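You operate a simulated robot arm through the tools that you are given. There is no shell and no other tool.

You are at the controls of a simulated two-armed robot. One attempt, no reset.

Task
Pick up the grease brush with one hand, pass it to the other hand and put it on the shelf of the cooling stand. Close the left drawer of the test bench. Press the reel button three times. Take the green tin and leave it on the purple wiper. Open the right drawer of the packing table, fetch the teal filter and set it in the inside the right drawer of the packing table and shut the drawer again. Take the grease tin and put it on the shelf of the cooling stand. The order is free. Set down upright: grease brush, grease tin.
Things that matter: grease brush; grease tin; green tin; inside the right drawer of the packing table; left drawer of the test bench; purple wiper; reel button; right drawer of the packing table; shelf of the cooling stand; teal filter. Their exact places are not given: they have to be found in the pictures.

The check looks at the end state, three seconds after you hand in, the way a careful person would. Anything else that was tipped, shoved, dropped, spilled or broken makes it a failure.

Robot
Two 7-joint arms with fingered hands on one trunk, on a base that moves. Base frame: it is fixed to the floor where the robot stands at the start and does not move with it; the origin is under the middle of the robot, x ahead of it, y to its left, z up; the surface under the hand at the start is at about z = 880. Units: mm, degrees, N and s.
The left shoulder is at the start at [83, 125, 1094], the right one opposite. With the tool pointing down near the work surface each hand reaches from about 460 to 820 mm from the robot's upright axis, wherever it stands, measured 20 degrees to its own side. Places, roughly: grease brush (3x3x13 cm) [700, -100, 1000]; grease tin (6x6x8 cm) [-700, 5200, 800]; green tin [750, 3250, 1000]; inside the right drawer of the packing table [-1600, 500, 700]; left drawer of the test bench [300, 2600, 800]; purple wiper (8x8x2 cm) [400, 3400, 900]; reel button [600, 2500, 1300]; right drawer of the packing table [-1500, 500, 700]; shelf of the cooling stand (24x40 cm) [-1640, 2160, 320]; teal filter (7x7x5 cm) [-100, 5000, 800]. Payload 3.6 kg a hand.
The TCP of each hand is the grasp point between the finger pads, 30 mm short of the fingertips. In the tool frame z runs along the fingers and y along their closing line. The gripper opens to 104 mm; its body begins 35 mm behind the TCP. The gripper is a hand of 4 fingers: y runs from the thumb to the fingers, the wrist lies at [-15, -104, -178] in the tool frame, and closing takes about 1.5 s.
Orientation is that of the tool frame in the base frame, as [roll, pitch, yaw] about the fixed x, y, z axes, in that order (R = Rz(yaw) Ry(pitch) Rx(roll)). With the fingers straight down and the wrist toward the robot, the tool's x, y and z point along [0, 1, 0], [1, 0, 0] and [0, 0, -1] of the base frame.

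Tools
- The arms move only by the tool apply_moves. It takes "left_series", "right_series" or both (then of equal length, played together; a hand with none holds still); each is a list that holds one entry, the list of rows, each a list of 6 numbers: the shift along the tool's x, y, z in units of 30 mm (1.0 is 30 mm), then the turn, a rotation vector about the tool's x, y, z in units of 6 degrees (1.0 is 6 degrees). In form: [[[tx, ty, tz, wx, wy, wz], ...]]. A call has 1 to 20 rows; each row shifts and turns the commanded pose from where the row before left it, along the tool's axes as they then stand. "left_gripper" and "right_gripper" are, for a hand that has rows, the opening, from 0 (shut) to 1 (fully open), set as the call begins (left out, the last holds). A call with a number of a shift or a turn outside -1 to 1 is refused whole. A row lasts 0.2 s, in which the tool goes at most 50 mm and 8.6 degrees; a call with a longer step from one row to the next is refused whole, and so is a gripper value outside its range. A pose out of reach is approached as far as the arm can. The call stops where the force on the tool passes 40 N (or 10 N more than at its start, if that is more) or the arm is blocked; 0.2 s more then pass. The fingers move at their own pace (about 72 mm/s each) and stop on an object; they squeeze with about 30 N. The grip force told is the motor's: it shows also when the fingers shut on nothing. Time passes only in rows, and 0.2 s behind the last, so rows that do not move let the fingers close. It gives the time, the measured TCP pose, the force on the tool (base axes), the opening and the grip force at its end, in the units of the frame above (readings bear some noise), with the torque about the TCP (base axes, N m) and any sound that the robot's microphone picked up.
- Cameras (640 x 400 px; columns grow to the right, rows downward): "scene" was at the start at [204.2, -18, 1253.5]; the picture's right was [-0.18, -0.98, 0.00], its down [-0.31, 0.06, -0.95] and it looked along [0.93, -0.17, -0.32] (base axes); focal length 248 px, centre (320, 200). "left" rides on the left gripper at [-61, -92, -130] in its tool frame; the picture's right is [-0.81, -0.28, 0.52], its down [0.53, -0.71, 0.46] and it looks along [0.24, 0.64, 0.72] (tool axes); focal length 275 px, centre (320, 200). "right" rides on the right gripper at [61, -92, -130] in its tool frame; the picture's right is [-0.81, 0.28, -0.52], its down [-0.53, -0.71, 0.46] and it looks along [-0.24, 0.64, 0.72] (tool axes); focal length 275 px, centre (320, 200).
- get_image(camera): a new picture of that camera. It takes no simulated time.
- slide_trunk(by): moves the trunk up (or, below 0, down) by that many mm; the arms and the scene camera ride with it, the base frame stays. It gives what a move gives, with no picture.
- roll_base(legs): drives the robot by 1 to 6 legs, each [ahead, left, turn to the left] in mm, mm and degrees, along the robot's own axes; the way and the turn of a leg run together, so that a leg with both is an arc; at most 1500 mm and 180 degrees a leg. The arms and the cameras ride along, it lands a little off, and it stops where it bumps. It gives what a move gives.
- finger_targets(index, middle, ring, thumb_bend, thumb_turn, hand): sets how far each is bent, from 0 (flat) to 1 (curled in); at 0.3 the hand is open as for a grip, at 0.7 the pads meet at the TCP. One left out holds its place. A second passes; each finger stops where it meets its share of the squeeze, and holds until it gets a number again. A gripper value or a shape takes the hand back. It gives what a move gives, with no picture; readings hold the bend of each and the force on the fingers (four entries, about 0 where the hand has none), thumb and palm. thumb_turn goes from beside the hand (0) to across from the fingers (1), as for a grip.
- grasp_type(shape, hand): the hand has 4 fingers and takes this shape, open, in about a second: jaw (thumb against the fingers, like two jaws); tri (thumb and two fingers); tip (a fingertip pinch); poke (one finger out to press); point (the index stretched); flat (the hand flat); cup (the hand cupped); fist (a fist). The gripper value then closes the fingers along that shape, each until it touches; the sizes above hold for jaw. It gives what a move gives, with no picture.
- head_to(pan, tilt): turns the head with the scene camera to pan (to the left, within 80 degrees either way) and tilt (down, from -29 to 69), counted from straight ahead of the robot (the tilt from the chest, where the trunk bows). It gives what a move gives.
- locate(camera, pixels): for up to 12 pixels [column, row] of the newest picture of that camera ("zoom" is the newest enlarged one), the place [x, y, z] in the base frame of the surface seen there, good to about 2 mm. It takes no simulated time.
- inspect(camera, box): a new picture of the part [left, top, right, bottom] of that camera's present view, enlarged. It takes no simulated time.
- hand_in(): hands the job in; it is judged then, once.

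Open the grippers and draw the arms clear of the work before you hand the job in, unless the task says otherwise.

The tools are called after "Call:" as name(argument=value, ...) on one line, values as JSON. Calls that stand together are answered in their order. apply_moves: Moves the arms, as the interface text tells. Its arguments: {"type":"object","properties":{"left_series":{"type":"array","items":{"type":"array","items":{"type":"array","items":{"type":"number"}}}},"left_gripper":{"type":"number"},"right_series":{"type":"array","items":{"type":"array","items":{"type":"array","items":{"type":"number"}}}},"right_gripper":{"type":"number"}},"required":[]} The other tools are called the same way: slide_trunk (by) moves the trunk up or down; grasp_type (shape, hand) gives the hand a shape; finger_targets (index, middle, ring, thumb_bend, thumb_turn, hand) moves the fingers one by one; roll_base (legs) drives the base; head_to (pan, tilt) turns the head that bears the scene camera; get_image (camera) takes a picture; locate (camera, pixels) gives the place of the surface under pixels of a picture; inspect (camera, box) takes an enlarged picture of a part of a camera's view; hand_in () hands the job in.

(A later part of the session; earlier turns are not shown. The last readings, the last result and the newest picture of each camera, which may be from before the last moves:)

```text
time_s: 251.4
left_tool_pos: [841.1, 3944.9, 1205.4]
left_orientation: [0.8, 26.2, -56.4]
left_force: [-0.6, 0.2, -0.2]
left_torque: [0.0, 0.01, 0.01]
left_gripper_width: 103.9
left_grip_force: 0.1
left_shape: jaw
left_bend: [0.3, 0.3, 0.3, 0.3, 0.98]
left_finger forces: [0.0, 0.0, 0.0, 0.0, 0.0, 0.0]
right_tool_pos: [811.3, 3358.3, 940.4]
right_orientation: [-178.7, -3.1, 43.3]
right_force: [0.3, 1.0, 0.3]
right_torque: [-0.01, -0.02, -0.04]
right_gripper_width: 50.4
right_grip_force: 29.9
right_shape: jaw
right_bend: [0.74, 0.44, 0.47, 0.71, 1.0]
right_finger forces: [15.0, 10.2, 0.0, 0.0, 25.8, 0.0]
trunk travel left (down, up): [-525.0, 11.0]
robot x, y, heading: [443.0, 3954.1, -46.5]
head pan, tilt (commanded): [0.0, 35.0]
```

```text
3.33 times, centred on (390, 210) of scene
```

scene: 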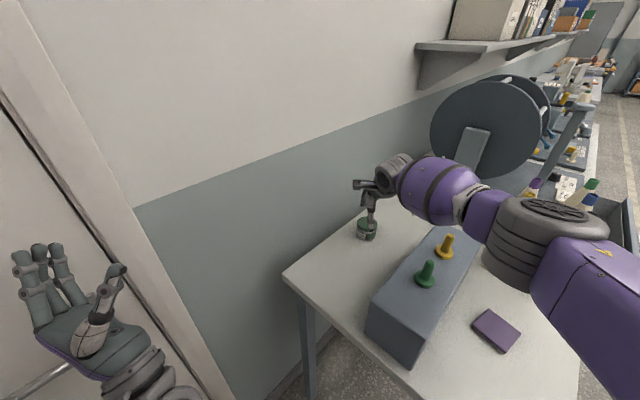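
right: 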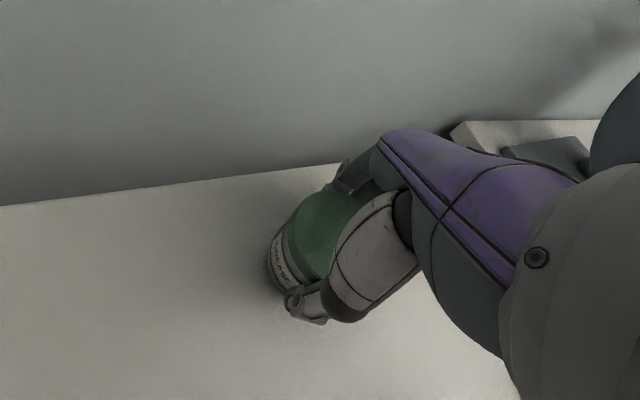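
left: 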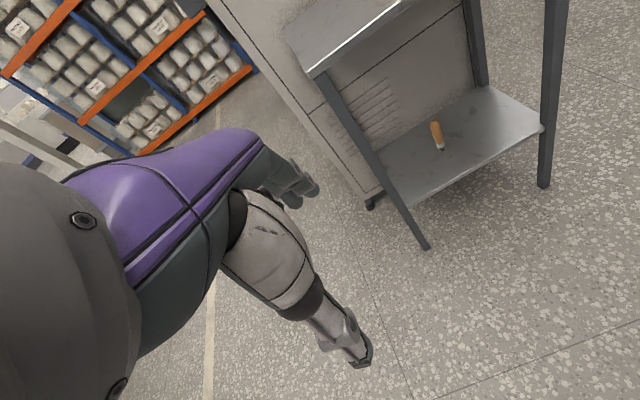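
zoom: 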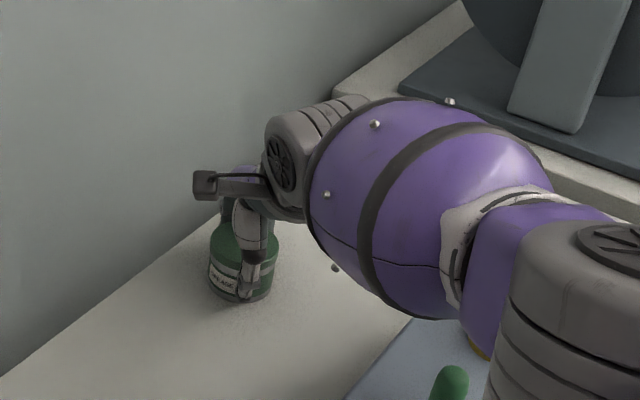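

The tin is held firmly (15+10 vs 26 N). I lift it straight up ~210 mm, then retrace back.

Call:
apply_moves(right_series=[[[0, 0, -0.4, 0, 0, 0], [0.05, 0, -0.9, 0, 0, 0], [0.05, 0, -0.9, 0, 0, 0], [0.05, 0, -0.95, 0, 0, 0], [0.05, 0, -0.95, 0, 0, 0], [0.05, 0, -0.95, 0, 0, 0], [0.05, 0, -0.95, 0, 0, 0], [0.05, 0, -0.95, 0, 0, 0], [0, 0, 0, 0, 0, 0]]])

Call:
apply_moves(right_series=[[[0, -0.9, 0, 0, 0, 0], [0, -0.9, 0, 0, 0, 0], [0, -0.9, 0, 0, 0, 0], [0, -0.9, 0, 0, 0, 0], [0, -0.9, 0, 0, 0, 0], [0, -0.9, 0, 0, 0, 0], [0, 0, -0.9, 0, 0, 0], [0, 0, -0.9, 0, 0, 0], [0, 0, -0.9, 0, 0, 0], [0, 0, -0.9, 0, 0, 0], [0, 0, -0.9, 0, 0, 0], [0, 0, 0, 0, 0, 0]]])

Call:
get_image(camera="scene")

```text
time_s: 253.4
left_tool_pos: [843.4, 3943.9, 1206.7]
left_orientation: [0.6, 26.2, -56.5]
left_force: [-0.3, -0.2, 0.2]
left_torque: [0.0, -0.01, -0.02]
left_gripper_width: 103.5
left_grip_force: 0.1
left_shape: jaw
left_bend: [0.3, 0.3, 0.3, 0.3, 0.98]
left_finger forces: [0.1, 0.1, 0.0, 0.0, 0.0, 0.0]
right_tool_pos: [814.3, 3352.9, 1147.9]
right_orientation: [-178.5, -2.9, 43.3]
right_force: [-0.8, 0.3, -0.8]
right_torque: [-0.03, 0.01, 0.01]
right_gripper_width: 50.4
right_grip_force: 29.8
right_shape: jaw
right_bend: [0.74, 0.44, 0.47, 0.71, 1.0]
right_finger forces: [15.2, 10.2, 0.1, 0.0, 25.7, 0.0]
trunk travel left (down, up): [-525.0, 11.0]
robot x, y, heading: [443.3, 3954.1, -46.3]
head pan, tilt (commanded): [0.0, 35.0]
```

```text
time_s: 256.0
left_tool_pos: [842.2, 3944.6, 1206.8]
left_orientation: [0.7, 26.3, -56.4]
left_force: [1.0, 1.4, 1.1]
left_torque: [-0.01, 0.02, -0.03]
left_gripper_width: 103.7
left_grip_force: 0.0
left_shape: jaw
left_bend: [0.3, 0.3, 0.3, 0.3, 0.98]
left_finger forces: [0.0, 0.1, 0.1, 0.0, 0.1, 0.1]
right_tool_pos: [698.5, 3464.7, 1285.8]
right_orientation: [-178.6, -3.0, 43.3]
right_force: [-0.4, 0.3, -1.8]
right_torque: [-0.01, 0.01, -0.02]
right_gripper_width: 50.2
right_grip_force: 30.1
right_shape: jaw
right_bend: [0.74, 0.44, 0.47, 0.71, 1.0]
right_finger forces: [15.2, 10.4, 0.0, 0.1, 25.7, 0.0]
trunk travel left (down, up): [-525.0, 11.0]
robot x, y, heading: [445.5, 3954.4, -46.3]
head pan, tilt (commanded): [0.0, 35.0]
```

```text
taken
```

scene: 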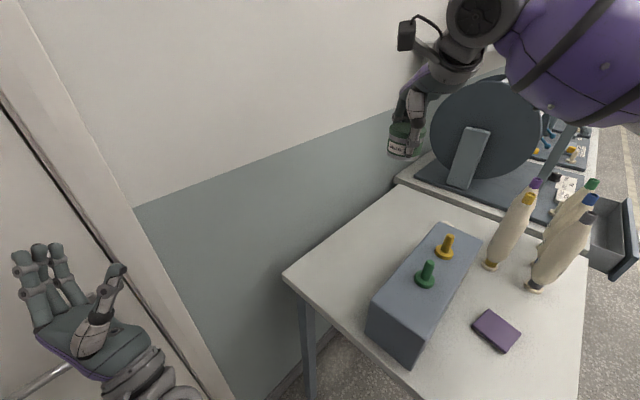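

The tin is held at (405,140). I measure the wiper's corners from here (around (495,330)).

Call:
inspect(camera="scene", box=[450, 295, 540, 365])

Call:
locate(camera="scene", pixels=[[495, 331], [475, 325], [493, 312], [517, 333], [503, 350], [484, 318], [506, 322], [488, 337]])

```text
5.71 times, centred on (495, 330) of scene
```

zoom: 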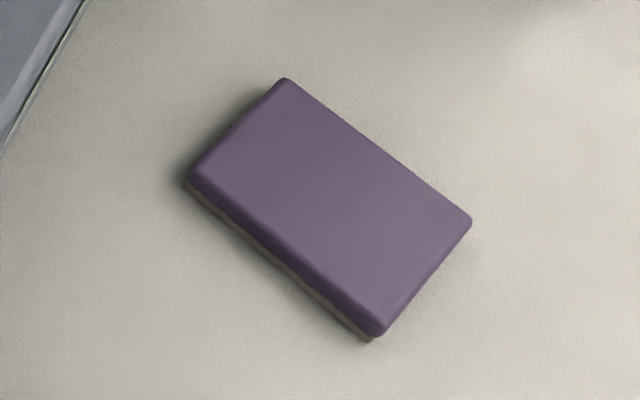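

```text
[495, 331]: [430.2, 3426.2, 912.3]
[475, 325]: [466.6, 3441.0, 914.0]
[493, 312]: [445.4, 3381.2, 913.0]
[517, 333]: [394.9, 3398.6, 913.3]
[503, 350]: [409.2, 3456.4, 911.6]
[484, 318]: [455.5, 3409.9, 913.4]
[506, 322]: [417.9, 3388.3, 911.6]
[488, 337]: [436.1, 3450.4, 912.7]
```

I locate the wiper's four corners in the zoomed picture for its centre.

Call:
locate(camera="zoom", pixels=[[287, 85], [464, 222], [378, 326], [197, 178], [330, 205], [328, 202]])

```text
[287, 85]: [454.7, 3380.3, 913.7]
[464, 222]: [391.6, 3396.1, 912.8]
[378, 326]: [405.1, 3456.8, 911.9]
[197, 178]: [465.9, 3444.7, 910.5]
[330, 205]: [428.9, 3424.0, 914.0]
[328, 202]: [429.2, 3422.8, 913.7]
```

The wiper's centre is (429,3420), top z≈913.5. I drive back off diagonally, turn to face the table front and go to about (-220,3560).

Call:
roll_base(legs=[[-269, -209, 0], [0, 0, 46.3], [-326, 0, 0], [0, -440, 0]])

Call:
head_to(pan=-10, tilt=35)

Call:
get_image(camera="scene")

Call:
get_image(camera="right")

```text
time_s: 266.2
left_tool_pos: [62.7, 3854.1, 1207.3]
left_orientation: [0.6, 26.0, -11.2]
left_force: [0.0, -0.7, -0.1]
left_torque: [0.05, 0.0, 0.04]
left_gripper_width: 103.9
left_grip_force: 0.1
left_shape: jaw
left_bend: [0.3, 0.3, 0.3, 0.3, 0.98]
left_finger forces: [0.0, 0.0, 0.0, 0.0, 0.1, 0.1]
right_tool_pos: [303.4, 3413.6, 1288.2]
right_orientation: [-178.7, -3.1, 88.8]
right_force: [0.7, 0.2, -1.8]
right_torque: [0.0, 0.03, 0.02]
right_gripper_width: 50.1
right_grip_force: 29.5
right_shape: jaw
right_bend: [0.74, 0.44, 0.47, 0.71, 1.0]
right_finger forces: [15.1, 10.5, 0.1, 0.0, 25.4, 0.0]
trunk travel left (down, up): [-525.0, 11.0]
robot x, y, heading: [-226.0, 3578.9, -1.4]
head pan, tilt (commanded): [0.0, 35.0]
```

```text
time_s: 266.9
left_tool_pos: [63.5, 3854.3, 1207.2]
left_orientation: [0.7, 26.2, -11.0]
left_force: [0.5, -0.2, -0.4]
left_torque: [0.01, 0.0, 0.0]
left_gripper_width: 103.8
left_grip_force: 0.0
left_shape: jaw
left_bend: [0.3, 0.3, 0.3, 0.3, 0.98]
left_finger forces: [0.0, 0.0, 0.0, 0.0, 0.0, 0.0]
right_tool_pos: [303.3, 3414.6, 1286.9]
right_orientation: [-178.8, -3.0, 88.8]
right_force: [-0.6, -0.4, -0.9]
right_torque: [-0.02, -0.03, 0.01]
right_gripper_width: 49.9
right_grip_force: 30.0
right_shape: jaw
right_bend: [0.74, 0.44, 0.47, 0.71, 1.0]
right_finger forces: [15.1, 10.4, 0.1, 0.1, 25.4, 0.1]
trunk travel left (down, up): [-525.0, 11.0]
robot x, y, heading: [-222.7, 3576.1, -1.2]
head pan, tilt (commanded): [-10.0, 35.0]
```

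```text
taken
```

scene: 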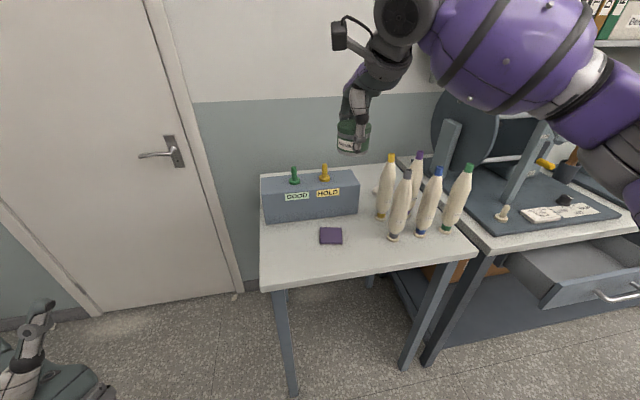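

```text
taken
```

right: 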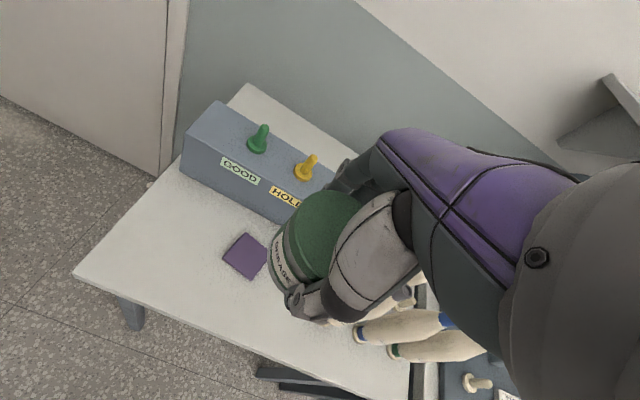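

The tin (label visible) is in the right hand, over the table. I measure the tin's lid relative to the TCP for accurate placing.

Call:
inspect(camera="right", box=[250, 170, 390, 340])

Call:
locate(camera="right", pixels=[[300, 210], [320, 195], [345, 197], [290, 235], [295, 260], [310, 278], [325, 230], [315, 250], [283, 265], [275, 250]])

Call:
inspect(camera="scene", box=[310, 80, 410, 170])

Call:
locate(camera="zoom", pixels=[[260, 170], [380, 170], [320, 190], [260, 250], [370, 250], [310, 280], [250, 210], [375, 210], [310, 270]])

```text
2.35 times, centred on (320, 255) of right
```

zoom: 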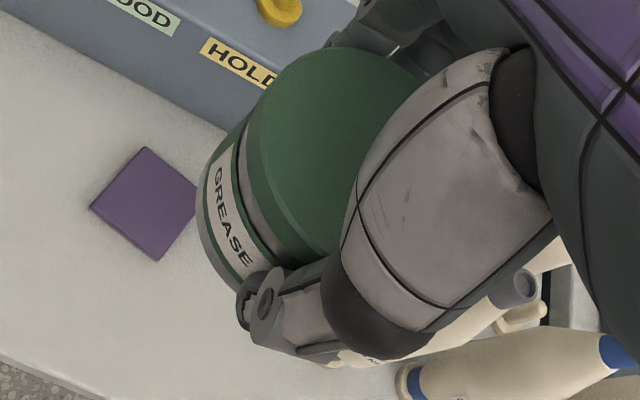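

```text
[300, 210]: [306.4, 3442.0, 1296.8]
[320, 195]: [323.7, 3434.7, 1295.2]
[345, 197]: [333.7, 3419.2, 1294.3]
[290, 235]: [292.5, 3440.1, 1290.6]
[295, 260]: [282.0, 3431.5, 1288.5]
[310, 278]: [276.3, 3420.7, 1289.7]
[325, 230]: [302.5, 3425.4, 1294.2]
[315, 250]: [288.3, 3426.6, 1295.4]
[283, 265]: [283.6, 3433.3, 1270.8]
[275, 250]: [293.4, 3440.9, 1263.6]
```

```text
4.44 times, centred on (360, 125) of scene
```

zoom: 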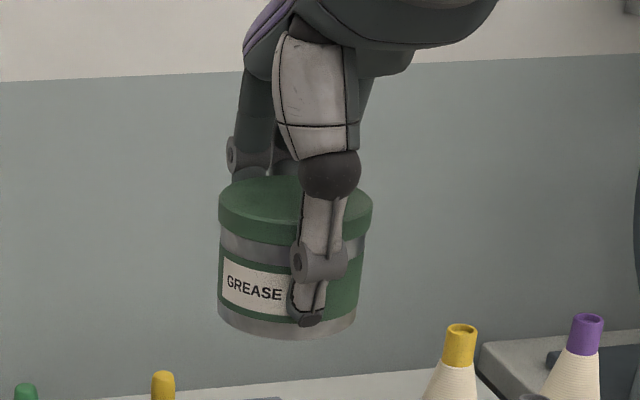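

```text
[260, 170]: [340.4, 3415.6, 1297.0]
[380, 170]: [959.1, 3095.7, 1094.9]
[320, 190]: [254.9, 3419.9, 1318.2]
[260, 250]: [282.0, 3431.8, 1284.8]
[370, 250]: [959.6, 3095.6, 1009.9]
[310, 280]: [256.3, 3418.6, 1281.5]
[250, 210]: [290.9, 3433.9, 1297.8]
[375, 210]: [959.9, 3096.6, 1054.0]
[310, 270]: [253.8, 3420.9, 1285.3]
```

The tin is centred at the TCP, its bottom ~40.5 mm below the TCP. I move over the wiper at this height first and verify.

Call:
apply_moves(right_series=[[[0.05, 0.805, 0, 0, 0, 0], [0.05, 0.805, 0, 0, 0, 0], [0.05, 0.805, 0, 0, 0, 0], [0.05, 0.805, 0, 0, 0, 0], [0.05, 0.805, 0, 0, 0, 0], [-0.052, 0.021, 1, 0, 0, 0], [-0.052, 0.021, 1, 0, 0, 0], [-0.052, 0.021, 1, 0, 0, 0], [-0.052, 0.021, 1, 0, 0, 0], [0, 0, 0, 0, 0, 0]]])

Call:
get_image(camera="scene")

Call:
get_image(camera="right")

```text
time_s: 269.1
left_tool_pos: [62.1, 3855.5, 1206.0]
left_orientation: [0.7, 26.1, -11.2]
left_force: [-0.8, -0.5, 0.8]
left_torque: [0.02, 0.0, 0.02]
left_gripper_width: 103.8
left_grip_force: 0.0
left_shape: jaw
left_bend: [0.3, 0.3, 0.3, 0.3, 0.98]
left_finger forces: [0.1, 0.0, 0.0, 0.0, 0.1, 0.0]
right_tool_pos: [426.0, 3418.9, 1163.1]
right_orientation: [-178.7, -2.8, 88.7]
right_force: [0.1, 0.1, -1.9]
right_torque: [0.02, -0.01, 0.02]
right_gripper_width: 49.8
right_grip_force: 30.0
right_shape: jaw
right_bend: [0.74, 0.44, 0.47, 0.72, 1.0]
right_finger forces: [15.1, 10.5, 0.2, 0.0, 25.4, 0.0]
trunk travel left (down, up): [-525.0, 11.0]
robot x, y, heading: [-225.2, 3576.8, -1.4]
head pan, tilt (commanded): [-10.0, 35.0]
```

```text
taken
```

scene: 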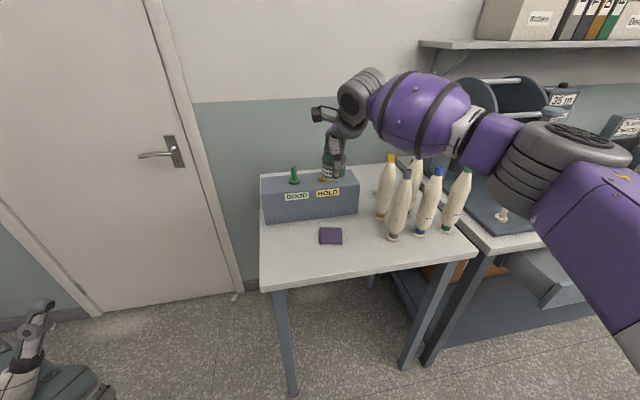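

```text
taken
```

right: 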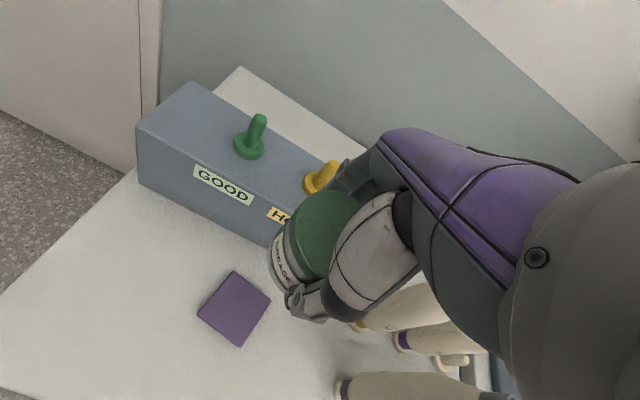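

The tin is over the wiper at z≈1163. I check the elbow's place relative to the cones before descending.

Call:
locate(camera="scene", pixels=[[520, 180], [530, 205], [500, 160], [460, 150], [560, 210], [580, 240], [430, 150], [395, 120], [600, 280], [640, 330]])

```text
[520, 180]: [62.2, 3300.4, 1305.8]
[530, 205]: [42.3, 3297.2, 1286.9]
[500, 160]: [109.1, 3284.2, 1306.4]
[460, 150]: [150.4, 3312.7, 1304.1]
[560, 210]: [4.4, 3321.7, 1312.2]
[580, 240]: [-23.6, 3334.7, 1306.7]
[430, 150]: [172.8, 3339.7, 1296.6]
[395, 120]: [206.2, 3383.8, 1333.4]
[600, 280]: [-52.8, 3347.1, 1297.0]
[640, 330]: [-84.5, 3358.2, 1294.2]
```

The elbow is in front of the table, clear of everything. I descend 180 mm, then check the gap.

Call:
apply_moves(right_series=[[[-0.052, 0.021, 1, 0, 0, 0], [-0.052, 0.021, 1, 0, 0, 0], [-0.052, 0.021, 1, 0, 0, 0], [-0.052, 0.021, 1, 0, 0, 0], [-0.052, 0.021, 1, 0, 0, 0], [-0.052, 0.021, 1, 0, 0, 0], [0, 0, 0, 0, 0, 0]]])

Call:
get_image(camera="scene")

Call:
inspect(camera="scene", box=[270, 160, 400, 270])

Call:
get_image(camera="right")

```text
time_s: 270.7
left_tool_pos: [63.2, 3854.7, 1206.8]
left_orientation: [0.6, 26.0, -11.1]
left_force: [0.2, -0.1, -0.2]
left_torque: [0.04, 0.0, -0.03]
left_gripper_width: 103.9
left_grip_force: 0.0
left_shape: jaw
left_bend: [0.3, 0.3, 0.3, 0.3, 0.98]
left_finger forces: [0.0, 0.0, 0.0, 0.1, 0.0, 0.1]
right_tool_pos: [422.8, 3419.0, 984.7]
right_orientation: [-178.7, -3.1, 88.7]
right_force: [0.4, 0.1, -1.7]
right_torque: [0.01, -0.03, -0.04]
right_gripper_width: 49.9
right_grip_force: 30.5
right_shape: jaw
right_bend: [0.74, 0.44, 0.47, 0.72, 1.0]
right_finger forces: [15.1, 10.4, 0.1, 0.0, 25.5, 0.0]
trunk travel left (down, up): [-525.0, 11.0]
robot x, y, heading: [-224.9, 3576.0, -1.1]
head pan, tilt (commanded): [-10.0, 35.0]
```

```text
taken
```

scene: 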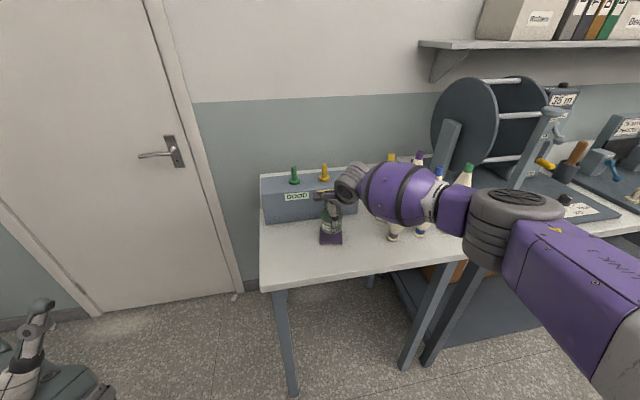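

```text
3.64 times, centred on (335, 215) of scene
```

zoom: 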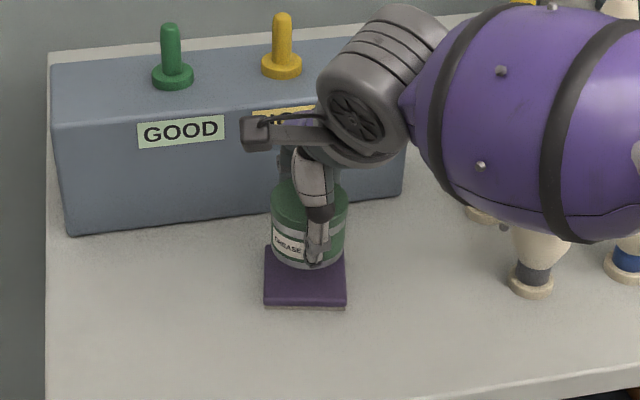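

```text
taken
```

right: 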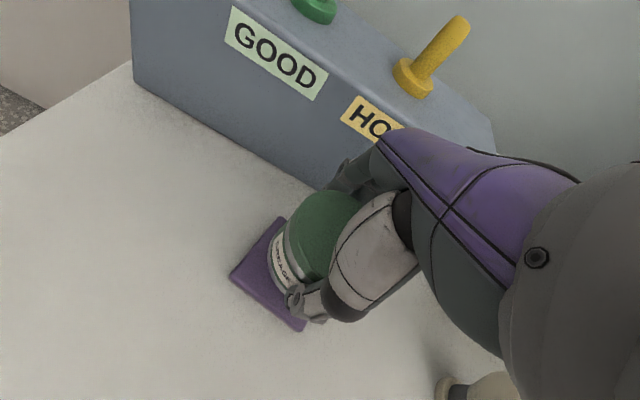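

The tin hovers ~30 mm above the wiper, well placed. I lower 27 mm, then creep to contact.

Call:
apply_moves(right_series=[[[-0.02, 0.02, 0.5, 0, 0, 0], [-0.02, 0.02, 0.4, 0, 0, 0], [0, 0, 0, 0, 0, 0]]])

Call:
apply_moves(right_series=[[[0, 0, 0.05, 0, 0, 0], [0, 0, 0, 0, 0, 0]]])

Call:
apply_moves(right_series=[[[0, 0, 0.05, 0, 0, 0], [0, 0, 0, 0, 0, 0]]])

Call:
apply_moves(right_series=[[[0, 0, 0.05, 0, 0, 0], [0, 0, 0, 0, 0, 0]]])

```text
time_s: 271.5
left_tool_pos: [63.1, 3855.1, 1207.0]
left_orientation: [0.8, 26.0, -11.0]
left_force: [-0.2, 0.0, -0.9]
left_torque: [0.03, 0.01, 0.02]
left_gripper_width: 103.9
left_grip_force: 0.1
left_shape: jaw
left_bend: [0.3, 0.3, 0.3, 0.3, 0.98]
left_finger forces: [0.0, 0.0, 0.0, 0.0, 0.0, 0.0]
right_tool_pos: [424.3, 3419.5, 957.0]
right_orientation: [-178.7, -2.9, 88.8]
right_force: [-0.5, 0.8, -1.6]
right_torque: [0.01, 0.01, 0.0]
right_gripper_width: 49.8
right_grip_force: 30.2
right_shape: jaw
right_bend: [0.74, 0.44, 0.47, 0.72, 1.0]
right_finger forces: [15.1, 10.5, 0.2, 0.1, 25.4, 0.1]
trunk travel left (down, up): [-525.0, 11.0]
robot x, y, heading: [-226.6, 3582.2, -0.7]
head pan, tilt (commanded): [-10.0, 35.0]
```

```text
time_s: 272.1
left_tool_pos: [62.7, 3854.5, 1206.3]
left_orientation: [0.7, 26.1, -11.1]
left_force: [-0.6, 0.3, -0.1]
left_torque: [0.01, 0.0, 0.05]
left_gripper_width: 104.0
left_grip_force: 0.1
left_shape: jaw
left_bend: [0.3, 0.3, 0.3, 0.3, 0.98]
left_finger forces: [0.1, 0.1, 0.0, 0.0, 0.1, 0.0]
right_tool_pos: [423.4, 3419.3, 954.6]
right_orientation: [-178.7, -3.0, 88.8]
right_force: [0.7, 0.5, -0.6]
right_torque: [-0.01, -0.01, 0.0]
right_gripper_width: 49.9
right_grip_force: 30.3
right_shape: jaw
right_bend: [0.74, 0.44, 0.47, 0.72, 1.0]
right_finger forces: [15.2, 10.5, 0.1, 0.1, 25.4, 0.0]
trunk travel left (down, up): [-525.0, 11.0]
robot x, y, heading: [-224.4, 3576.8, -1.2]
head pan, tilt (commanded): [-10.0, 35.0]
```

```text
time_s: 272.7
left_tool_pos: [63.2, 3854.9, 1207.4]
left_orientation: [0.6, 26.0, -11.2]
left_force: [0.1, 0.0, -1.1]
left_torque: [-0.01, -0.02, 0.02]
left_gripper_width: 103.5
left_grip_force: 0.0
left_shape: jaw
left_bend: [0.3, 0.3, 0.3, 0.3, 0.98]
left_finger forces: [0.0, 0.1, 0.0, 0.1, 0.0, 0.0]
right_tool_pos: [424.0, 3418.9, 954.0]
right_orientation: [-178.6, -3.0, 88.7]
right_force: [0.2, -0.2, -1.0]
right_torque: [0.0, -0.05, 0.01]
right_gripper_width: 49.5
right_grip_force: 30.2
right_shape: jaw
right_bend: [0.74, 0.44, 0.47, 0.72, 1.0]
right_finger forces: [15.0, 10.4, 0.1, 0.0, 25.4, 0.0]
trunk travel left (down, up): [-525.0, 11.0]
robot x, y, heading: [-222.3, 3577.7, -1.1]
head pan, tilt (commanded): [-10.0, 35.0]
```

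```text
time_s: 273.3
left_tool_pos: [61.8, 3855.1, 1207.5]
left_orientation: [0.8, 26.2, -11.0]
left_force: [0.1, 0.5, 0.9]
left_torque: [0.03, -0.04, 0.0]
left_gripper_width: 104.0
left_grip_force: 0.1
left_shape: jaw
left_bend: [0.3, 0.3, 0.3, 0.3, 0.98]
left_finger forces: [0.0, 0.0, 0.0, 0.1, 0.0, 0.0]
right_tool_pos: [423.4, 3420.4, 952.2]
right_orientation: [-178.8, -3.1, 88.7]
right_force: [0.0, -1.3, 2.9]
right_torque: [0.0, -0.11, 0.01]
right_gripper_width: 49.7
right_grip_force: 29.3
right_shape: jaw
right_bend: [0.74, 0.44, 0.47, 0.72, 1.0]
right_finger forces: [15.2, 10.6, 0.0, 0.0, 25.4, 0.0]
trunk travel left (down, up): [-525.0, 11.0]
robot x, y, heading: [-224.3, 3576.1, -1.1]
head pan, tilt (commanded): [-10.0, 35.0]
```

Contact (force +2.9 N versus -1.7 free). I lower one more millimetre and open the hand gradually.

Call:
apply_moves(right_series=[[[0, 0, 0.03, 0, 0, 0], [0, 0, 0, 0, 0, 0]]])

Call:
apply_moves(right_series=[[[0, 0, 0, 0, 0, 0], [0, 0, 0, 0, 0, 0], [0, 0, 0, 0, 0, 0]]], right_gripper=0.62)

Call:
apply_moves(right_series=[[[0, 0, 0, 0, 0, 0], [0, 0, 0, 0, 0, 0], [0, 0, 0, 0, 0, 0], [0, 0, 0, 0, 0, 0]]], right_gripper=1)

Call:
get_image(camera="right")

Call:
inspect(camera="scene", box=[270, 160, 400, 270])

```text
time_s: 273.9
left_tool_pos: [62.4, 3855.2, 1206.9]
left_orientation: [0.8, 26.1, -11.1]
left_force: [0.2, -0.6, 0.0]
left_torque: [-0.01, 0.01, -0.01]
left_gripper_width: 103.5
left_grip_force: 0.0
left_shape: jaw
left_bend: [0.3, 0.3, 0.3, 0.3, 0.98]
left_finger forces: [0.0, 0.1, 0.0, 0.0, 0.0, 0.0]
right_tool_pos: [423.9, 3419.6, 952.3]
right_orientation: [-178.8, -3.0, 88.7]
right_force: [0.6, -0.2, 6.7]
right_torque: [-0.06, -0.14, -0.01]
right_gripper_width: 50.1
right_grip_force: 29.7
right_shape: jaw
right_bend: [0.74, 0.44, 0.47, 0.72, 1.0]
right_finger forces: [15.5, 11.0, 0.3, 0.0, 25.8, 0.1]
trunk travel left (down, up): [-525.0, 11.0]
robot x, y, heading: [-223.3, 3577.2, -1.1]
head pan, tilt (commanded): [-10.0, 35.0]
```

```text
time_s: 274.7
left_tool_pos: [63.2, 3854.5, 1206.6]
left_orientation: [0.7, 25.9, -11.1]
left_force: [1.1, 0.0, -0.2]
left_torque: [-0.01, 0.02, 0.02]
left_gripper_width: 104.0
left_grip_force: 0.0
left_shape: jaw
left_bend: [0.3, 0.3, 0.3, 0.3, 0.98]
left_finger forces: [0.0, 0.0, 0.0, 0.0, 0.1, 0.0]
right_tool_pos: [422.0, 3419.7, 950.4]
right_orientation: [-178.6, -2.9, 88.8]
right_force: [0.7, -0.2, -0.5]
right_torque: [0.03, 0.02, 0.0]
right_gripper_width: 64.4
right_grip_force: 0.1
right_shape: jaw
right_bend: [0.28, 0.4, 0.37, 0.64, 1.0]
right_finger forces: [0.0, 0.0, 0.1, 0.0, 0.1, 0.0]
trunk travel left (down, up): [-525.0, 11.0]
robot x, y, heading: [-226.0, 3577.8, -1.1]
head pan, tilt (commanded): [-10.0, 35.0]
```

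```text
time_s: 275.7
left_tool_pos: [63.4, 3854.6, 1207.0]
left_orientation: [0.8, 26.1, -11.1]
left_force: [-0.5, 0.0, -0.3]
left_torque: [0.0, -0.04, 0.02]
left_gripper_width: 103.8
left_grip_force: 0.0
left_shape: jaw
left_bend: [0.3, 0.3, 0.3, 0.3, 0.98]
left_finger forces: [0.1, 0.0, 0.0, 0.1, 0.1, 0.0]
right_tool_pos: [423.3, 3418.8, 951.7]
right_orientation: [-178.7, -3.1, 88.7]
right_force: [0.4, 0.1, 0.1]
right_torque: [-0.01, 0.01, 0.01]
right_gripper_width: 103.9
right_grip_force: 0.0
right_shape: jaw
right_bend: [0.3, 0.3, 0.3, 0.3, 0.98]
right_finger forces: [0.0, 0.0, 0.0, 0.1, 0.1, 0.0]
trunk travel left (down, up): [-525.0, 11.0]
robot x, y, heading: [-223.9, 3577.7, -1.2]
head pan, tilt (commanded): [-10.0, 35.0]
```

```text
taken
```

right: 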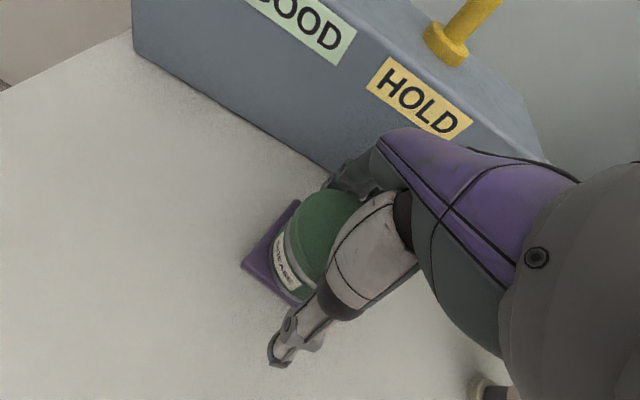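

```text
3.64 times, centred on (335, 215) of scene
```

zoom: 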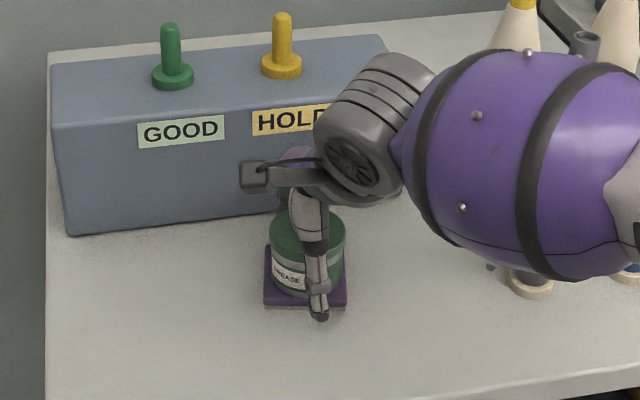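

Tin rests on the wiper, hand open. I lift the hand straight up 250 mm and check the tin's position.

Call:
apply_moves(right_series=[[[0, 0, -0.6, 0, 0, 0], [0.05, -0.02, -0.95, 0, 0, 0], [0.05, -0.02, -0.95, 0, 0, 0], [0.05, -0.02, -0.95, 0, 0, 0], [0.05, -0.02, -0.95, 0, 0, 0], [0.05, -0.02, -0.95, 0, 0, 0], [0.05, -0.02, -0.95, 0, 0, 0], [0.05, -0.02, -0.95, 0, 0, 0], [0.05, -0.02, -0.95, 0, 0, 0], [0, 0, 0, 0, 0, 0]]])

Call:
get_image(camera="scene")

Call:
inspect(camera="scene", box=[270, 180, 390, 270])

```text
time_s: 277.9
left_tool_pos: [63.5, 3855.0, 1206.6]
left_orientation: [0.8, 26.1, -11.1]
left_force: [-0.3, -0.1, 0.4]
left_torque: [0.03, -0.04, 0.0]
left_gripper_width: 103.7
left_grip_force: 0.0
left_shape: jaw
left_bend: [0.3, 0.3, 0.3, 0.3, 0.98]
left_finger forces: [0.1, 0.0, 0.0, 0.1, 0.0, 0.1]
right_tool_pos: [425.1, 3417.1, 1197.7]
right_orientation: [-178.7, -3.0, 88.8]
right_force: [0.7, -0.7, 0.0]
right_torque: [0.0, 0.0, -0.02]
right_gripper_width: 103.8
right_grip_force: 0.1
right_shape: jaw
right_bend: [0.3, 0.3, 0.3, 0.3, 0.98]
right_finger forces: [0.0, 0.0, 0.0, 0.0, 0.0, 0.0]
trunk travel left (down, up): [-525.0, 11.0]
robot x, y, heading: [-226.1, 3577.9, -1.1]
head pan, tilt (commanded): [-10.0, 35.0]
```

```text
taken
```

scene: 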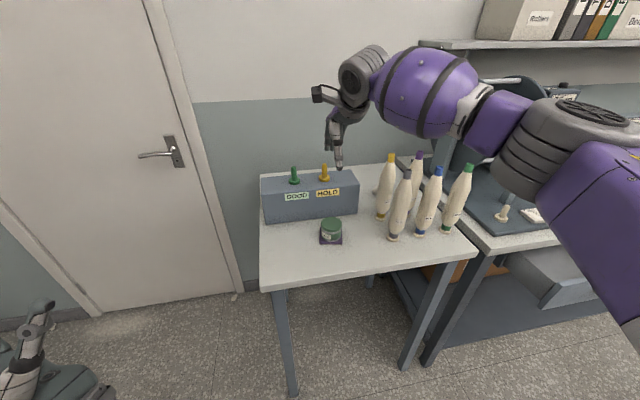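

```text
4.44 times, centred on (330, 225) of scene
```

zoom: 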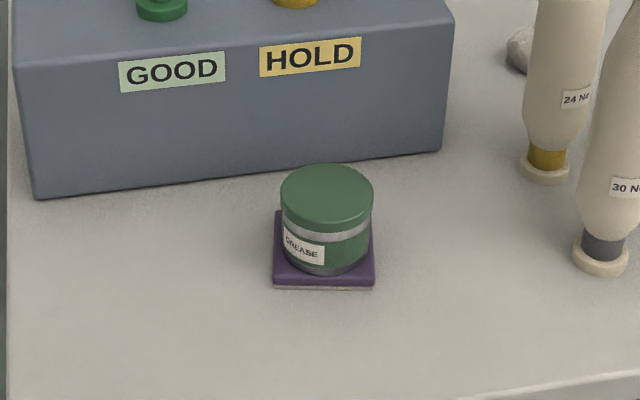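

The green tin sits fully on the purple wiper. Next the drawer and the reel button: I retract the right arm to its compact pose and drive to stand before the open drawer.

Call:
apply_moves(right_series=[[[-0.3, -0.8, -0.3, 0, 0, 0], [-0.3, -0.8, -0.3, 0, 0, 0], [-0.3, -0.8, -0.3, 0, 0, 0], [-0.3, -0.8, -0.3, 0, 0, 0], [-0.2, -0.9, -0.3, 0, 0, 0], [-0.2, -0.9, -0.3, 0, 0, 0], [0, 0, 0, 0, 0, 0]]])

Call:
roll_base(legs=[[-180, 0, 1.1], [0, -780, 0]])

Call:
slide_trunk(by=-200)

Call:
head_to(pan=-10, tilt=35)

Call:
get_image(camera="scene")

```text
time_s: 279.5
left_tool_pos: [62.7, 3854.7, 1206.0]
left_orientation: [0.7, 26.2, -11.1]
left_force: [1.5, -0.5, 0.4]
left_torque: [-0.01, 0.03, 0.02]
left_gripper_width: 103.6
left_grip_force: 0.2
left_shape: jaw
left_bend: [0.3, 0.3, 0.3, 0.3, 0.98]
left_finger forces: [0.0, 0.0, 0.0, 0.0, 0.0, 0.0]
right_tool_pos: [276.1, 3371.0, 1252.9]
right_orientation: [-178.7, -2.9, 88.8]
right_force: [-0.5, -0.2, -0.5]
right_torque: [-0.01, -0.03, 0.0]
right_gripper_width: 103.6
right_grip_force: 0.0
right_shape: jaw
right_bend: [0.3, 0.3, 0.3, 0.3, 0.98]
right_finger forces: [0.0, 0.0, 0.0, 0.1, 0.0, 0.0]
trunk travel left (down, up): [-525.0, 11.0]
robot x, y, heading: [-225.1, 3574.4, -0.9]
head pan, tilt (commanded): [-10.0, 35.0]
```

```text
time_s: 287.9
left_tool_pos: [-116.8, 3079.5, 1206.4]
left_orientation: [0.6, 26.1, -9.4]
left_force: [0.5, 0.2, 0.9]
left_torque: [0.01, -0.04, 0.01]
left_gripper_width: 103.6
left_grip_force: 0.2
left_shape: jaw
left_bend: [0.3, 0.3, 0.3, 0.3, 0.98]
left_finger forces: [0.1, 0.0, 0.0, 0.0, 0.0, 0.1]
right_tool_pos: [111.3, 2602.0, 1253.8]
right_orientation: [-178.7, -3.0, 90.5]
right_force: [-0.2, 0.1, 0.4]
right_torque: [-0.01, 0.01, -0.04]
right_gripper_width: 103.5
right_grip_force: 0.0
right_shape: jaw
right_bend: [0.3, 0.3, 0.3, 0.3, 0.98]
right_finger forces: [0.1, 0.0, 0.0, 0.0, 0.0, 0.0]
trunk travel left (down, up): [-525.0, 11.0]
robot x, y, heading: [-398.9, 2794.9, 0.9]
head pan, tilt (commanded): [-10.0, 35.0]
```

```text
time_s: 290.1
left_tool_pos: [-116.7, 3079.0, 1007.7]
left_orientation: [0.7, 26.0, -9.3]
left_force: [-1.5, 0.5, -0.2]
left_torque: [-0.02, -0.02, -0.03]
left_gripper_width: 103.6
left_grip_force: 0.0
left_shape: jaw
left_bend: [0.3, 0.3, 0.3, 0.3, 0.98]
left_finger forces: [0.0, 0.0, 0.1, 0.0, 0.0, 0.1]
right_tool_pos: [108.8, 2601.8, 1053.5]
right_orientation: [-178.8, -2.8, 90.6]
right_force: [-0.7, -0.4, -0.7]
right_torque: [0.02, 0.02, -0.01]
right_gripper_width: 103.4
right_grip_force: 0.1
right_shape: jaw
right_bend: [0.3, 0.3, 0.3, 0.3, 0.98]
right_finger forces: [0.1, 0.0, 0.0, 0.0, 0.0, 0.1]
trunk travel left (down, up): [-325.0, 211.0]
robot x, y, heading: [-395.3, 2794.7, 0.9]
head pan, tilt (commanded): [-10.0, 35.0]
```

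```text
time_s: 290.7
left_tool_pos: [-117.2, 3078.8, 1006.3]
left_orientation: [0.7, 26.1, -9.2]
left_force: [0.5, 0.3, 0.2]
left_torque: [-0.01, 0.0, 0.02]
left_gripper_width: 103.9
left_grip_force: 0.1
left_shape: jaw
left_bend: [0.3, 0.3, 0.3, 0.3, 0.98]
left_finger forces: [0.0, 0.0, 0.0, 0.0, 0.0, 0.1]
right_tool_pos: [110.5, 2602.9, 1053.1]
right_orientation: [-178.7, -3.0, 90.5]
right_force: [-0.6, 0.2, 0.3]
right_torque: [-0.02, 0.01, 0.0]
right_gripper_width: 103.5
right_grip_force: 0.1
right_shape: jaw
right_bend: [0.3, 0.3, 0.3, 0.3, 0.98]
right_finger forces: [0.0, 0.0, 0.0, 0.0, 0.1, 0.1]
trunk travel left (down, up): [-325.0, 211.0]
robot x, y, heading: [-395.0, 2789.5, 0.8]
head pan, tilt (commanded): [-10.0, 35.0]
```

```text
taken
```

scene: 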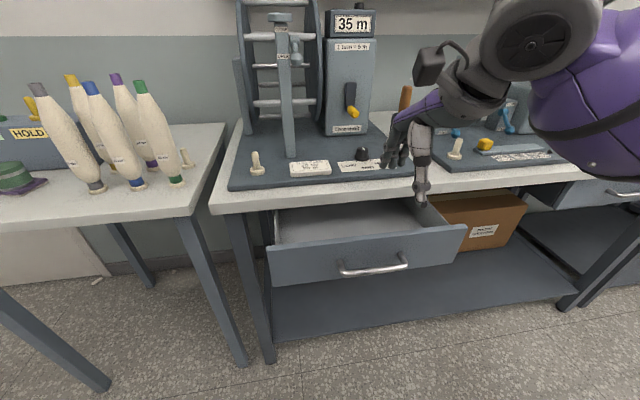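

The open drawer is at (365,250), its handle at (373,267). I locate its front face, edges and handle.

Call:
locate(camera="scene", pixels=[[272, 250], [462, 232], [365, 245], [365, 243], [340, 272], [405, 262], [373, 270], [280, 282], [455, 255], [320, 262], [430, 240], [400, 195]])

```text
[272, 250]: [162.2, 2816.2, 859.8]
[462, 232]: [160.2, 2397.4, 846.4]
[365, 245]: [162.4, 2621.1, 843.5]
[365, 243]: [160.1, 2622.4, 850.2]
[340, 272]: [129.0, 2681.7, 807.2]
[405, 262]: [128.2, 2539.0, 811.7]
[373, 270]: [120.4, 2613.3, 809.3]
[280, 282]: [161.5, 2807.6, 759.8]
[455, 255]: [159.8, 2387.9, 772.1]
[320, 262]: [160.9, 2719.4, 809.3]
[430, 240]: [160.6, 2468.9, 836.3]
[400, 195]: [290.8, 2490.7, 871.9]
```

The drawer face is at x≈161 (y 2385–2818, z 755–860), handle at x≈120–128, z≈809. I back up 125 mm, close the right hand and pitch it to point forward, 20° below level.

Call:
roll_base(legs=[[-125, 0, -0.8]])

Call:
apply_moves(right_series=[[[0, 0, 0, -0.97, 0, 0], [0, 0, 0, -0.97, 0, 0], [0, 0, 0, -0.97, 0, 0], [0, 0, 0, -0.97, 0, 0], [0, 0, 0, -0.97, 0, 0], [0, 0, 0, -0.97, 0, 0], [0, 0, 0, -0.97, 0, 0], [0, 0, 0, -0.97, 0, 0], [0, 0, 0, -0.97, 0, 0], [0, 0, 0, -0.97, 0, 0], [0, 0, 0, -0.97, 0, 0], [0, 0, 0, -0.97, 0, 0], [0, 0, 0, 0, 0, 0]]], right_gripper=0)

Call:
get_image(camera="scene")

```text
time_s: 291.9
left_tool_pos: [-235.1, 3073.5, 1006.3]
left_orientation: [0.8, 26.1, -10.1]
left_force: [0.1, -1.0, 0.5]
left_torque: [0.03, 0.02, 0.01]
left_gripper_width: 103.6
left_grip_force: 0.0
left_shape: jaw
left_bend: [0.3, 0.3, 0.3, 0.3, 0.98]
left_finger forces: [0.1, 0.1, 0.1, 0.1, 0.1, 0.1]
right_tool_pos: [-15.9, 2593.5, 1052.8]
right_orientation: [-178.7, -3.0, 89.7]
right_force: [-0.8, 0.3, -0.3]
right_torque: [-0.01, -0.03, -0.05]
right_gripper_width: 103.5
right_grip_force: 0.0
right_shape: jaw
right_bend: [0.3, 0.3, 0.3, 0.3, 0.98]
right_finger forces: [0.0, 0.0, 0.1, 0.1, 0.0, 0.0]
trunk travel left (down, up): [-325.0, 211.0]
robot x, y, heading: [-515.7, 2792.3, -0.3]
head pan, tilt (commanded): [-10.0, 35.0]
```

```text
time_s: 294.7
left_tool_pos: [-234.2, 3072.9, 1007.2]
left_orientation: [0.6, 26.2, -10.2]
left_force: [-0.5, -0.6, 0.4]
left_torque: [-0.01, 0.02, 0.01]
left_gripper_width: 103.5
left_grip_force: 0.1
left_shape: jaw
left_bend: [0.3, 0.3, 0.3, 0.3, 0.98]
left_finger forces: [0.0, 0.0, 0.1, 0.1, 0.0, 0.1]
right_tool_pos: [1.6, 2588.5, 1055.4]
right_orientation: [136.4, -3.2, 91.6]
right_force: [-1.3, -0.8, 1.0]
right_torque: [0.01, 0.01, 0.01]
right_gripper_width: 0.1
right_grip_force: 29.9
right_shape: jaw
right_bend: [0.7, 0.7, 0.7, 0.47, 1.0]
right_finger forces: [0.1, 0.0, 0.0, 0.0, 0.1, 0.0]
right hand out of reach, approached as far as the arm can: row 7, 8, 9, 10, 11, 12
trunk travel left (down, up): [-325.0, 211.0]
robot x, y, heading: [-519.4, 2788.9, -0.2]
head pan, tilt (commanded): [-10.0, 35.0]
```

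```text
taken
```

scene: 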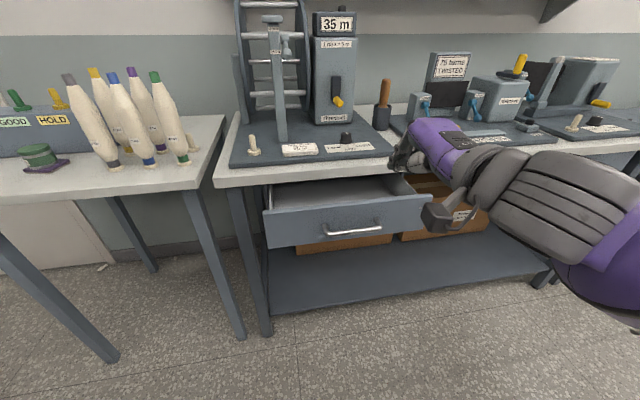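

The pitch reached 44° (fingers pointing 46° down), which is usable. I move the hand to in front of the drawer face beside the handle (about (60,2500,827)).

Call:
apply_moves(right_series=[[[-0.366, -0.48, 0.855, 0, 0, 0], [-0.366, -0.48, 0.855, 0, 0, 0], [-0.366, -0.48, 0.855, 0, 0, 0], [-0.366, -0.48, 0.855, 0, 0, 0], [-0.366, -0.48, 0.855, 0, 0, 0], [-0.366, -0.48, 0.855, 0, 0, 0], [-0.366, -0.48, 0.855, 0, 0, 0], [-0.366, -0.48, 0.855, 0, 0, 0], [0, 0, 0, 0, 0, 0]]])

Call:
get_image(camera="scene")

Call:
get_image(camera="right")

```text
time_s: 296.7
left_tool_pos: [-234.5, 3074.1, 1008.5]
left_orientation: [0.7, 26.1, -10.2]
left_force: [0.1, -0.2, -0.3]
left_torque: [-0.01, 0.0, 0.02]
left_gripper_width: 103.7
left_grip_force: 0.0
left_shape: jaw
left_bend: [0.3, 0.3, 0.3, 0.3, 0.98]
left_finger forces: [0.0, 0.1, 0.0, 0.1, 0.0, 0.0]
right_tool_pos: [4.9, 2584.8, 1045.3]
right_orientation: [136.4, -3.2, 91.5]
right_force: [-0.7, -0.1, -0.4]
right_torque: [-0.04, 0.0, -0.01]
right_gripper_width: 0.1
right_grip_force: 30.0
right_shape: jaw
right_bend: [0.7, 0.7, 0.7, 0.47, 1.0]
right_finger forces: [0.0, 0.0, 0.0, 0.0, 0.0, 0.0]
right hand out of reach, approached as far as the arm can: row 1, 2, 3, 4, 5, 6, 7, 8
trunk travel left (down, up): [-325.0, 211.0]
robot x, y, heading: [-518.2, 2793.1, -0.2]
head pan, tilt (commanded): [-10.0, 35.0]
```

```text
taken
```

scene: 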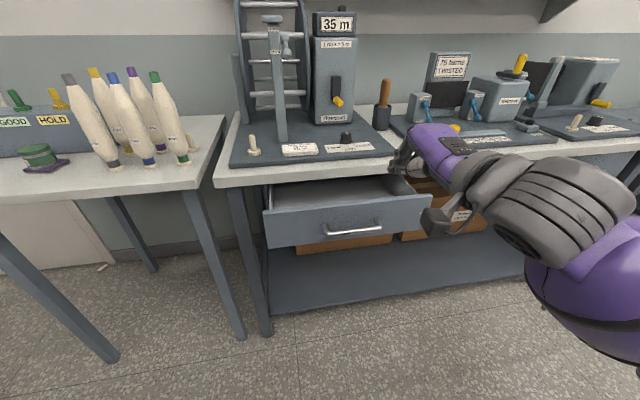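

```text
taken
```

right: 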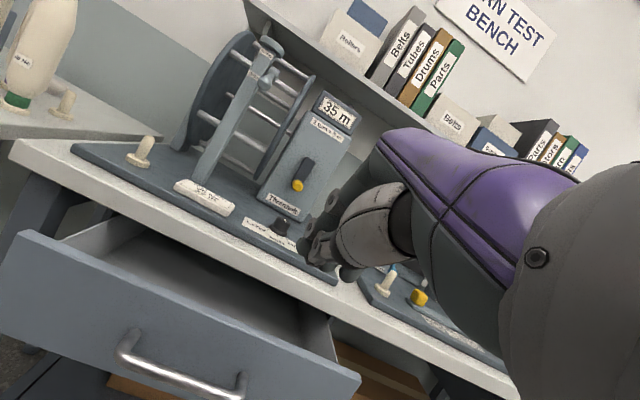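

The wrist limit blocks this route. Before choosing another way, I look at the closed right drawer to learn how deep the face sits when shut.

Call:
head_to(pan=-50, tilt=30)

Call:
get_image(camera="scene")

```text
time_s: 297.8
left_tool_pos: [-234.8, 3073.6, 1006.4]
left_orientation: [0.6, 26.0, -10.1]
left_force: [1.0, -1.2, -0.9]
left_torque: [0.01, -0.02, -0.01]
left_gripper_width: 103.5
left_grip_force: 0.0
left_shape: jaw
left_bend: [0.3, 0.3, 0.3, 0.3, 0.98]
left_finger forces: [0.1, 0.0, 0.0, 0.0, 0.1, 0.1]
right_tool_pos: [4.9, 2585.5, 1045.7]
right_orientation: [136.5, -3.2, 91.6]
right_force: [-0.2, 0.1, -0.4]
right_torque: [0.02, -0.01, 0.04]
right_gripper_width: 0.0
right_grip_force: 30.3
right_shape: jaw
right_bend: [0.7, 0.7, 0.7, 0.47, 1.0]
right_finger forces: [0.1, 0.0, 0.1, 0.1, 0.0, 0.0]
trunk travel left (down, up): [-325.0, 211.0]
robot x, y, heading: [-518.8, 2790.6, -0.0]
head pan, tilt (commanded): [-50.0, 30.0]
```

```text
taken
```

scene: 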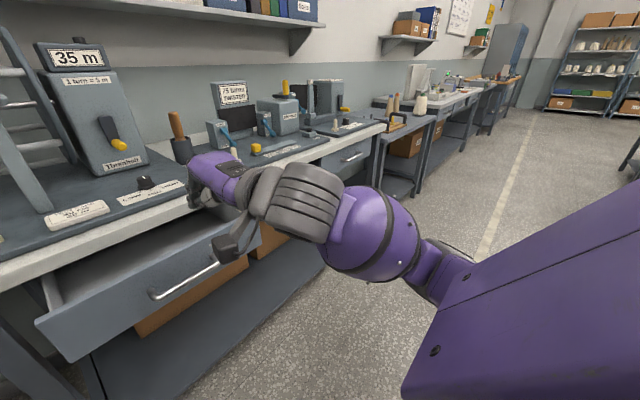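

Call:
inspect(camera="scene", box=[300, 110, 420, 200])

Call:
locate(camera="scene", pixels=[[352, 157], [345, 160], [365, 148], [355, 165], [335, 160], [340, 150], [360, 140], [345, 148], [370, 138]])

```text
4.44 times, centred on (360, 155) of scene
```

zoom: 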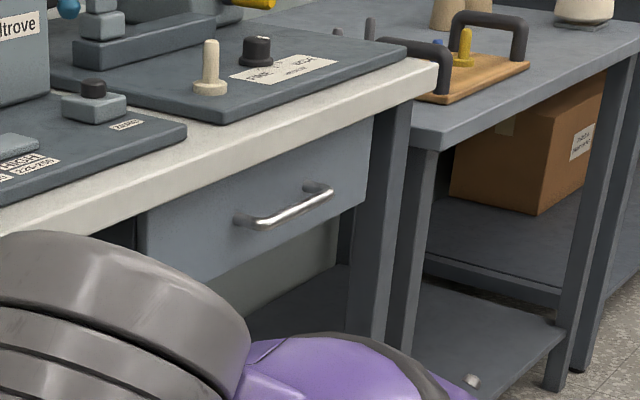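

```text
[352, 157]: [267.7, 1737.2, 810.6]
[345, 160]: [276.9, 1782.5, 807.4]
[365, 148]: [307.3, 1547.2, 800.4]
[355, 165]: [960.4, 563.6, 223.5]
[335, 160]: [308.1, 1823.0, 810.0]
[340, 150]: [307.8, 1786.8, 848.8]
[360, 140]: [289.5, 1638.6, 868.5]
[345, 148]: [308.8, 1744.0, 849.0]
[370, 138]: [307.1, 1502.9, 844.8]
```

The shut face sits at x=308 (18 mm under the top's edge at 290). The left hand, which can point forward with its elbow low, suits this push better. First I turn the right hand back down to its compact pose.

Call:
apply_moves(right_series=[[[0, 0, 0, 0.97, 0, 0], [0, 0, 0, 0.97, 0, 0], [0, 0, 0, 0.97, 0, 0], [0, 0, 0, 0.97, 0, 0], [0, 0, 0, 0.97, 0, 0], [0, 0, 0, 0.97, 0, 0], [0, 0, 0, 0.97, 0, 0], [0, 0, 0, 0, 0, 0]]], right_gripper=1)

Call:
apply_moves(right_series=[[[-0.3, 0, -0.6, 0, 0, 0], [-0.3, 0, -0.6, 0, 0, 0], [-0.3, 0, -0.6, 0, 0, 0], [-0.3, 0, -0.6, 0, 0, 0], [0, 0, 0, 0, 0, 0]]])

```text
time_s: 299.6
left_tool_pos: [-235.0, 3073.6, 1008.2]
left_orientation: [0.8, 26.1, -10.1]
left_force: [-0.8, 0.5, 0.4]
left_torque: [0.02, 0.0, 0.04]
left_gripper_width: 103.5
left_grip_force: 0.1
left_shape: jaw
left_bend: [0.3, 0.3, 0.3, 0.3, 0.98]
left_finger forces: [0.0, 0.1, 0.1, 0.0, 0.0, 0.0]
right_tool_pos: [3.3, 2586.0, 1046.2]
right_orientation: [177.2, -3.2, 91.6]
right_force: [0.4, 0.0, 0.2]
right_torque: [-0.02, -0.02, -0.01]
right_gripper_width: 103.7
right_grip_force: 0.1
right_shape: jaw
right_bend: [0.3, 0.3, 0.3, 0.3, 0.98]
right_finger forces: [0.1, 0.0, 0.0, 0.0, 0.1, 0.0]
trunk travel left (down, up): [-325.0, 211.0]
robot x, y, heading: [-518.8, 2793.1, -0.0]
head pan, tilt (commanded): [-50.0, 30.0]
```

```text
time_s: 300.8
left_tool_pos: [-234.1, 3074.1, 1007.1]
left_orientation: [0.6, 26.1, -10.4]
left_force: [0.3, 0.4, 0.6]
left_torque: [-0.02, 0.01, 0.01]
left_gripper_width: 103.7
left_grip_force: 0.1
left_shape: jaw
left_bend: [0.3, 0.3, 0.3, 0.3, 0.98]
left_finger forces: [0.0, 0.0, 0.0, 0.1, 0.0, 0.1]
right_tool_pos: [1.0, 2546.3, 1115.4]
right_orientation: [177.0, -3.2, 91.6]
right_force: [-0.1, 0.3, -0.5]
right_torque: [-0.02, 0.06, -0.02]
right_gripper_width: 103.8
right_grip_force: 0.1
right_shape: jaw
right_bend: [0.3, 0.3, 0.3, 0.3, 0.98]
right_finger forces: [0.0, 0.1, 0.0, 0.0, 0.1, 0.1]
trunk travel left (down, up): [-325.0, 211.0]
robot x, y, heading: [-515.2, 2795.2, -0.1]
head pan, tilt (commanded): [-50.0, 30.0]
```

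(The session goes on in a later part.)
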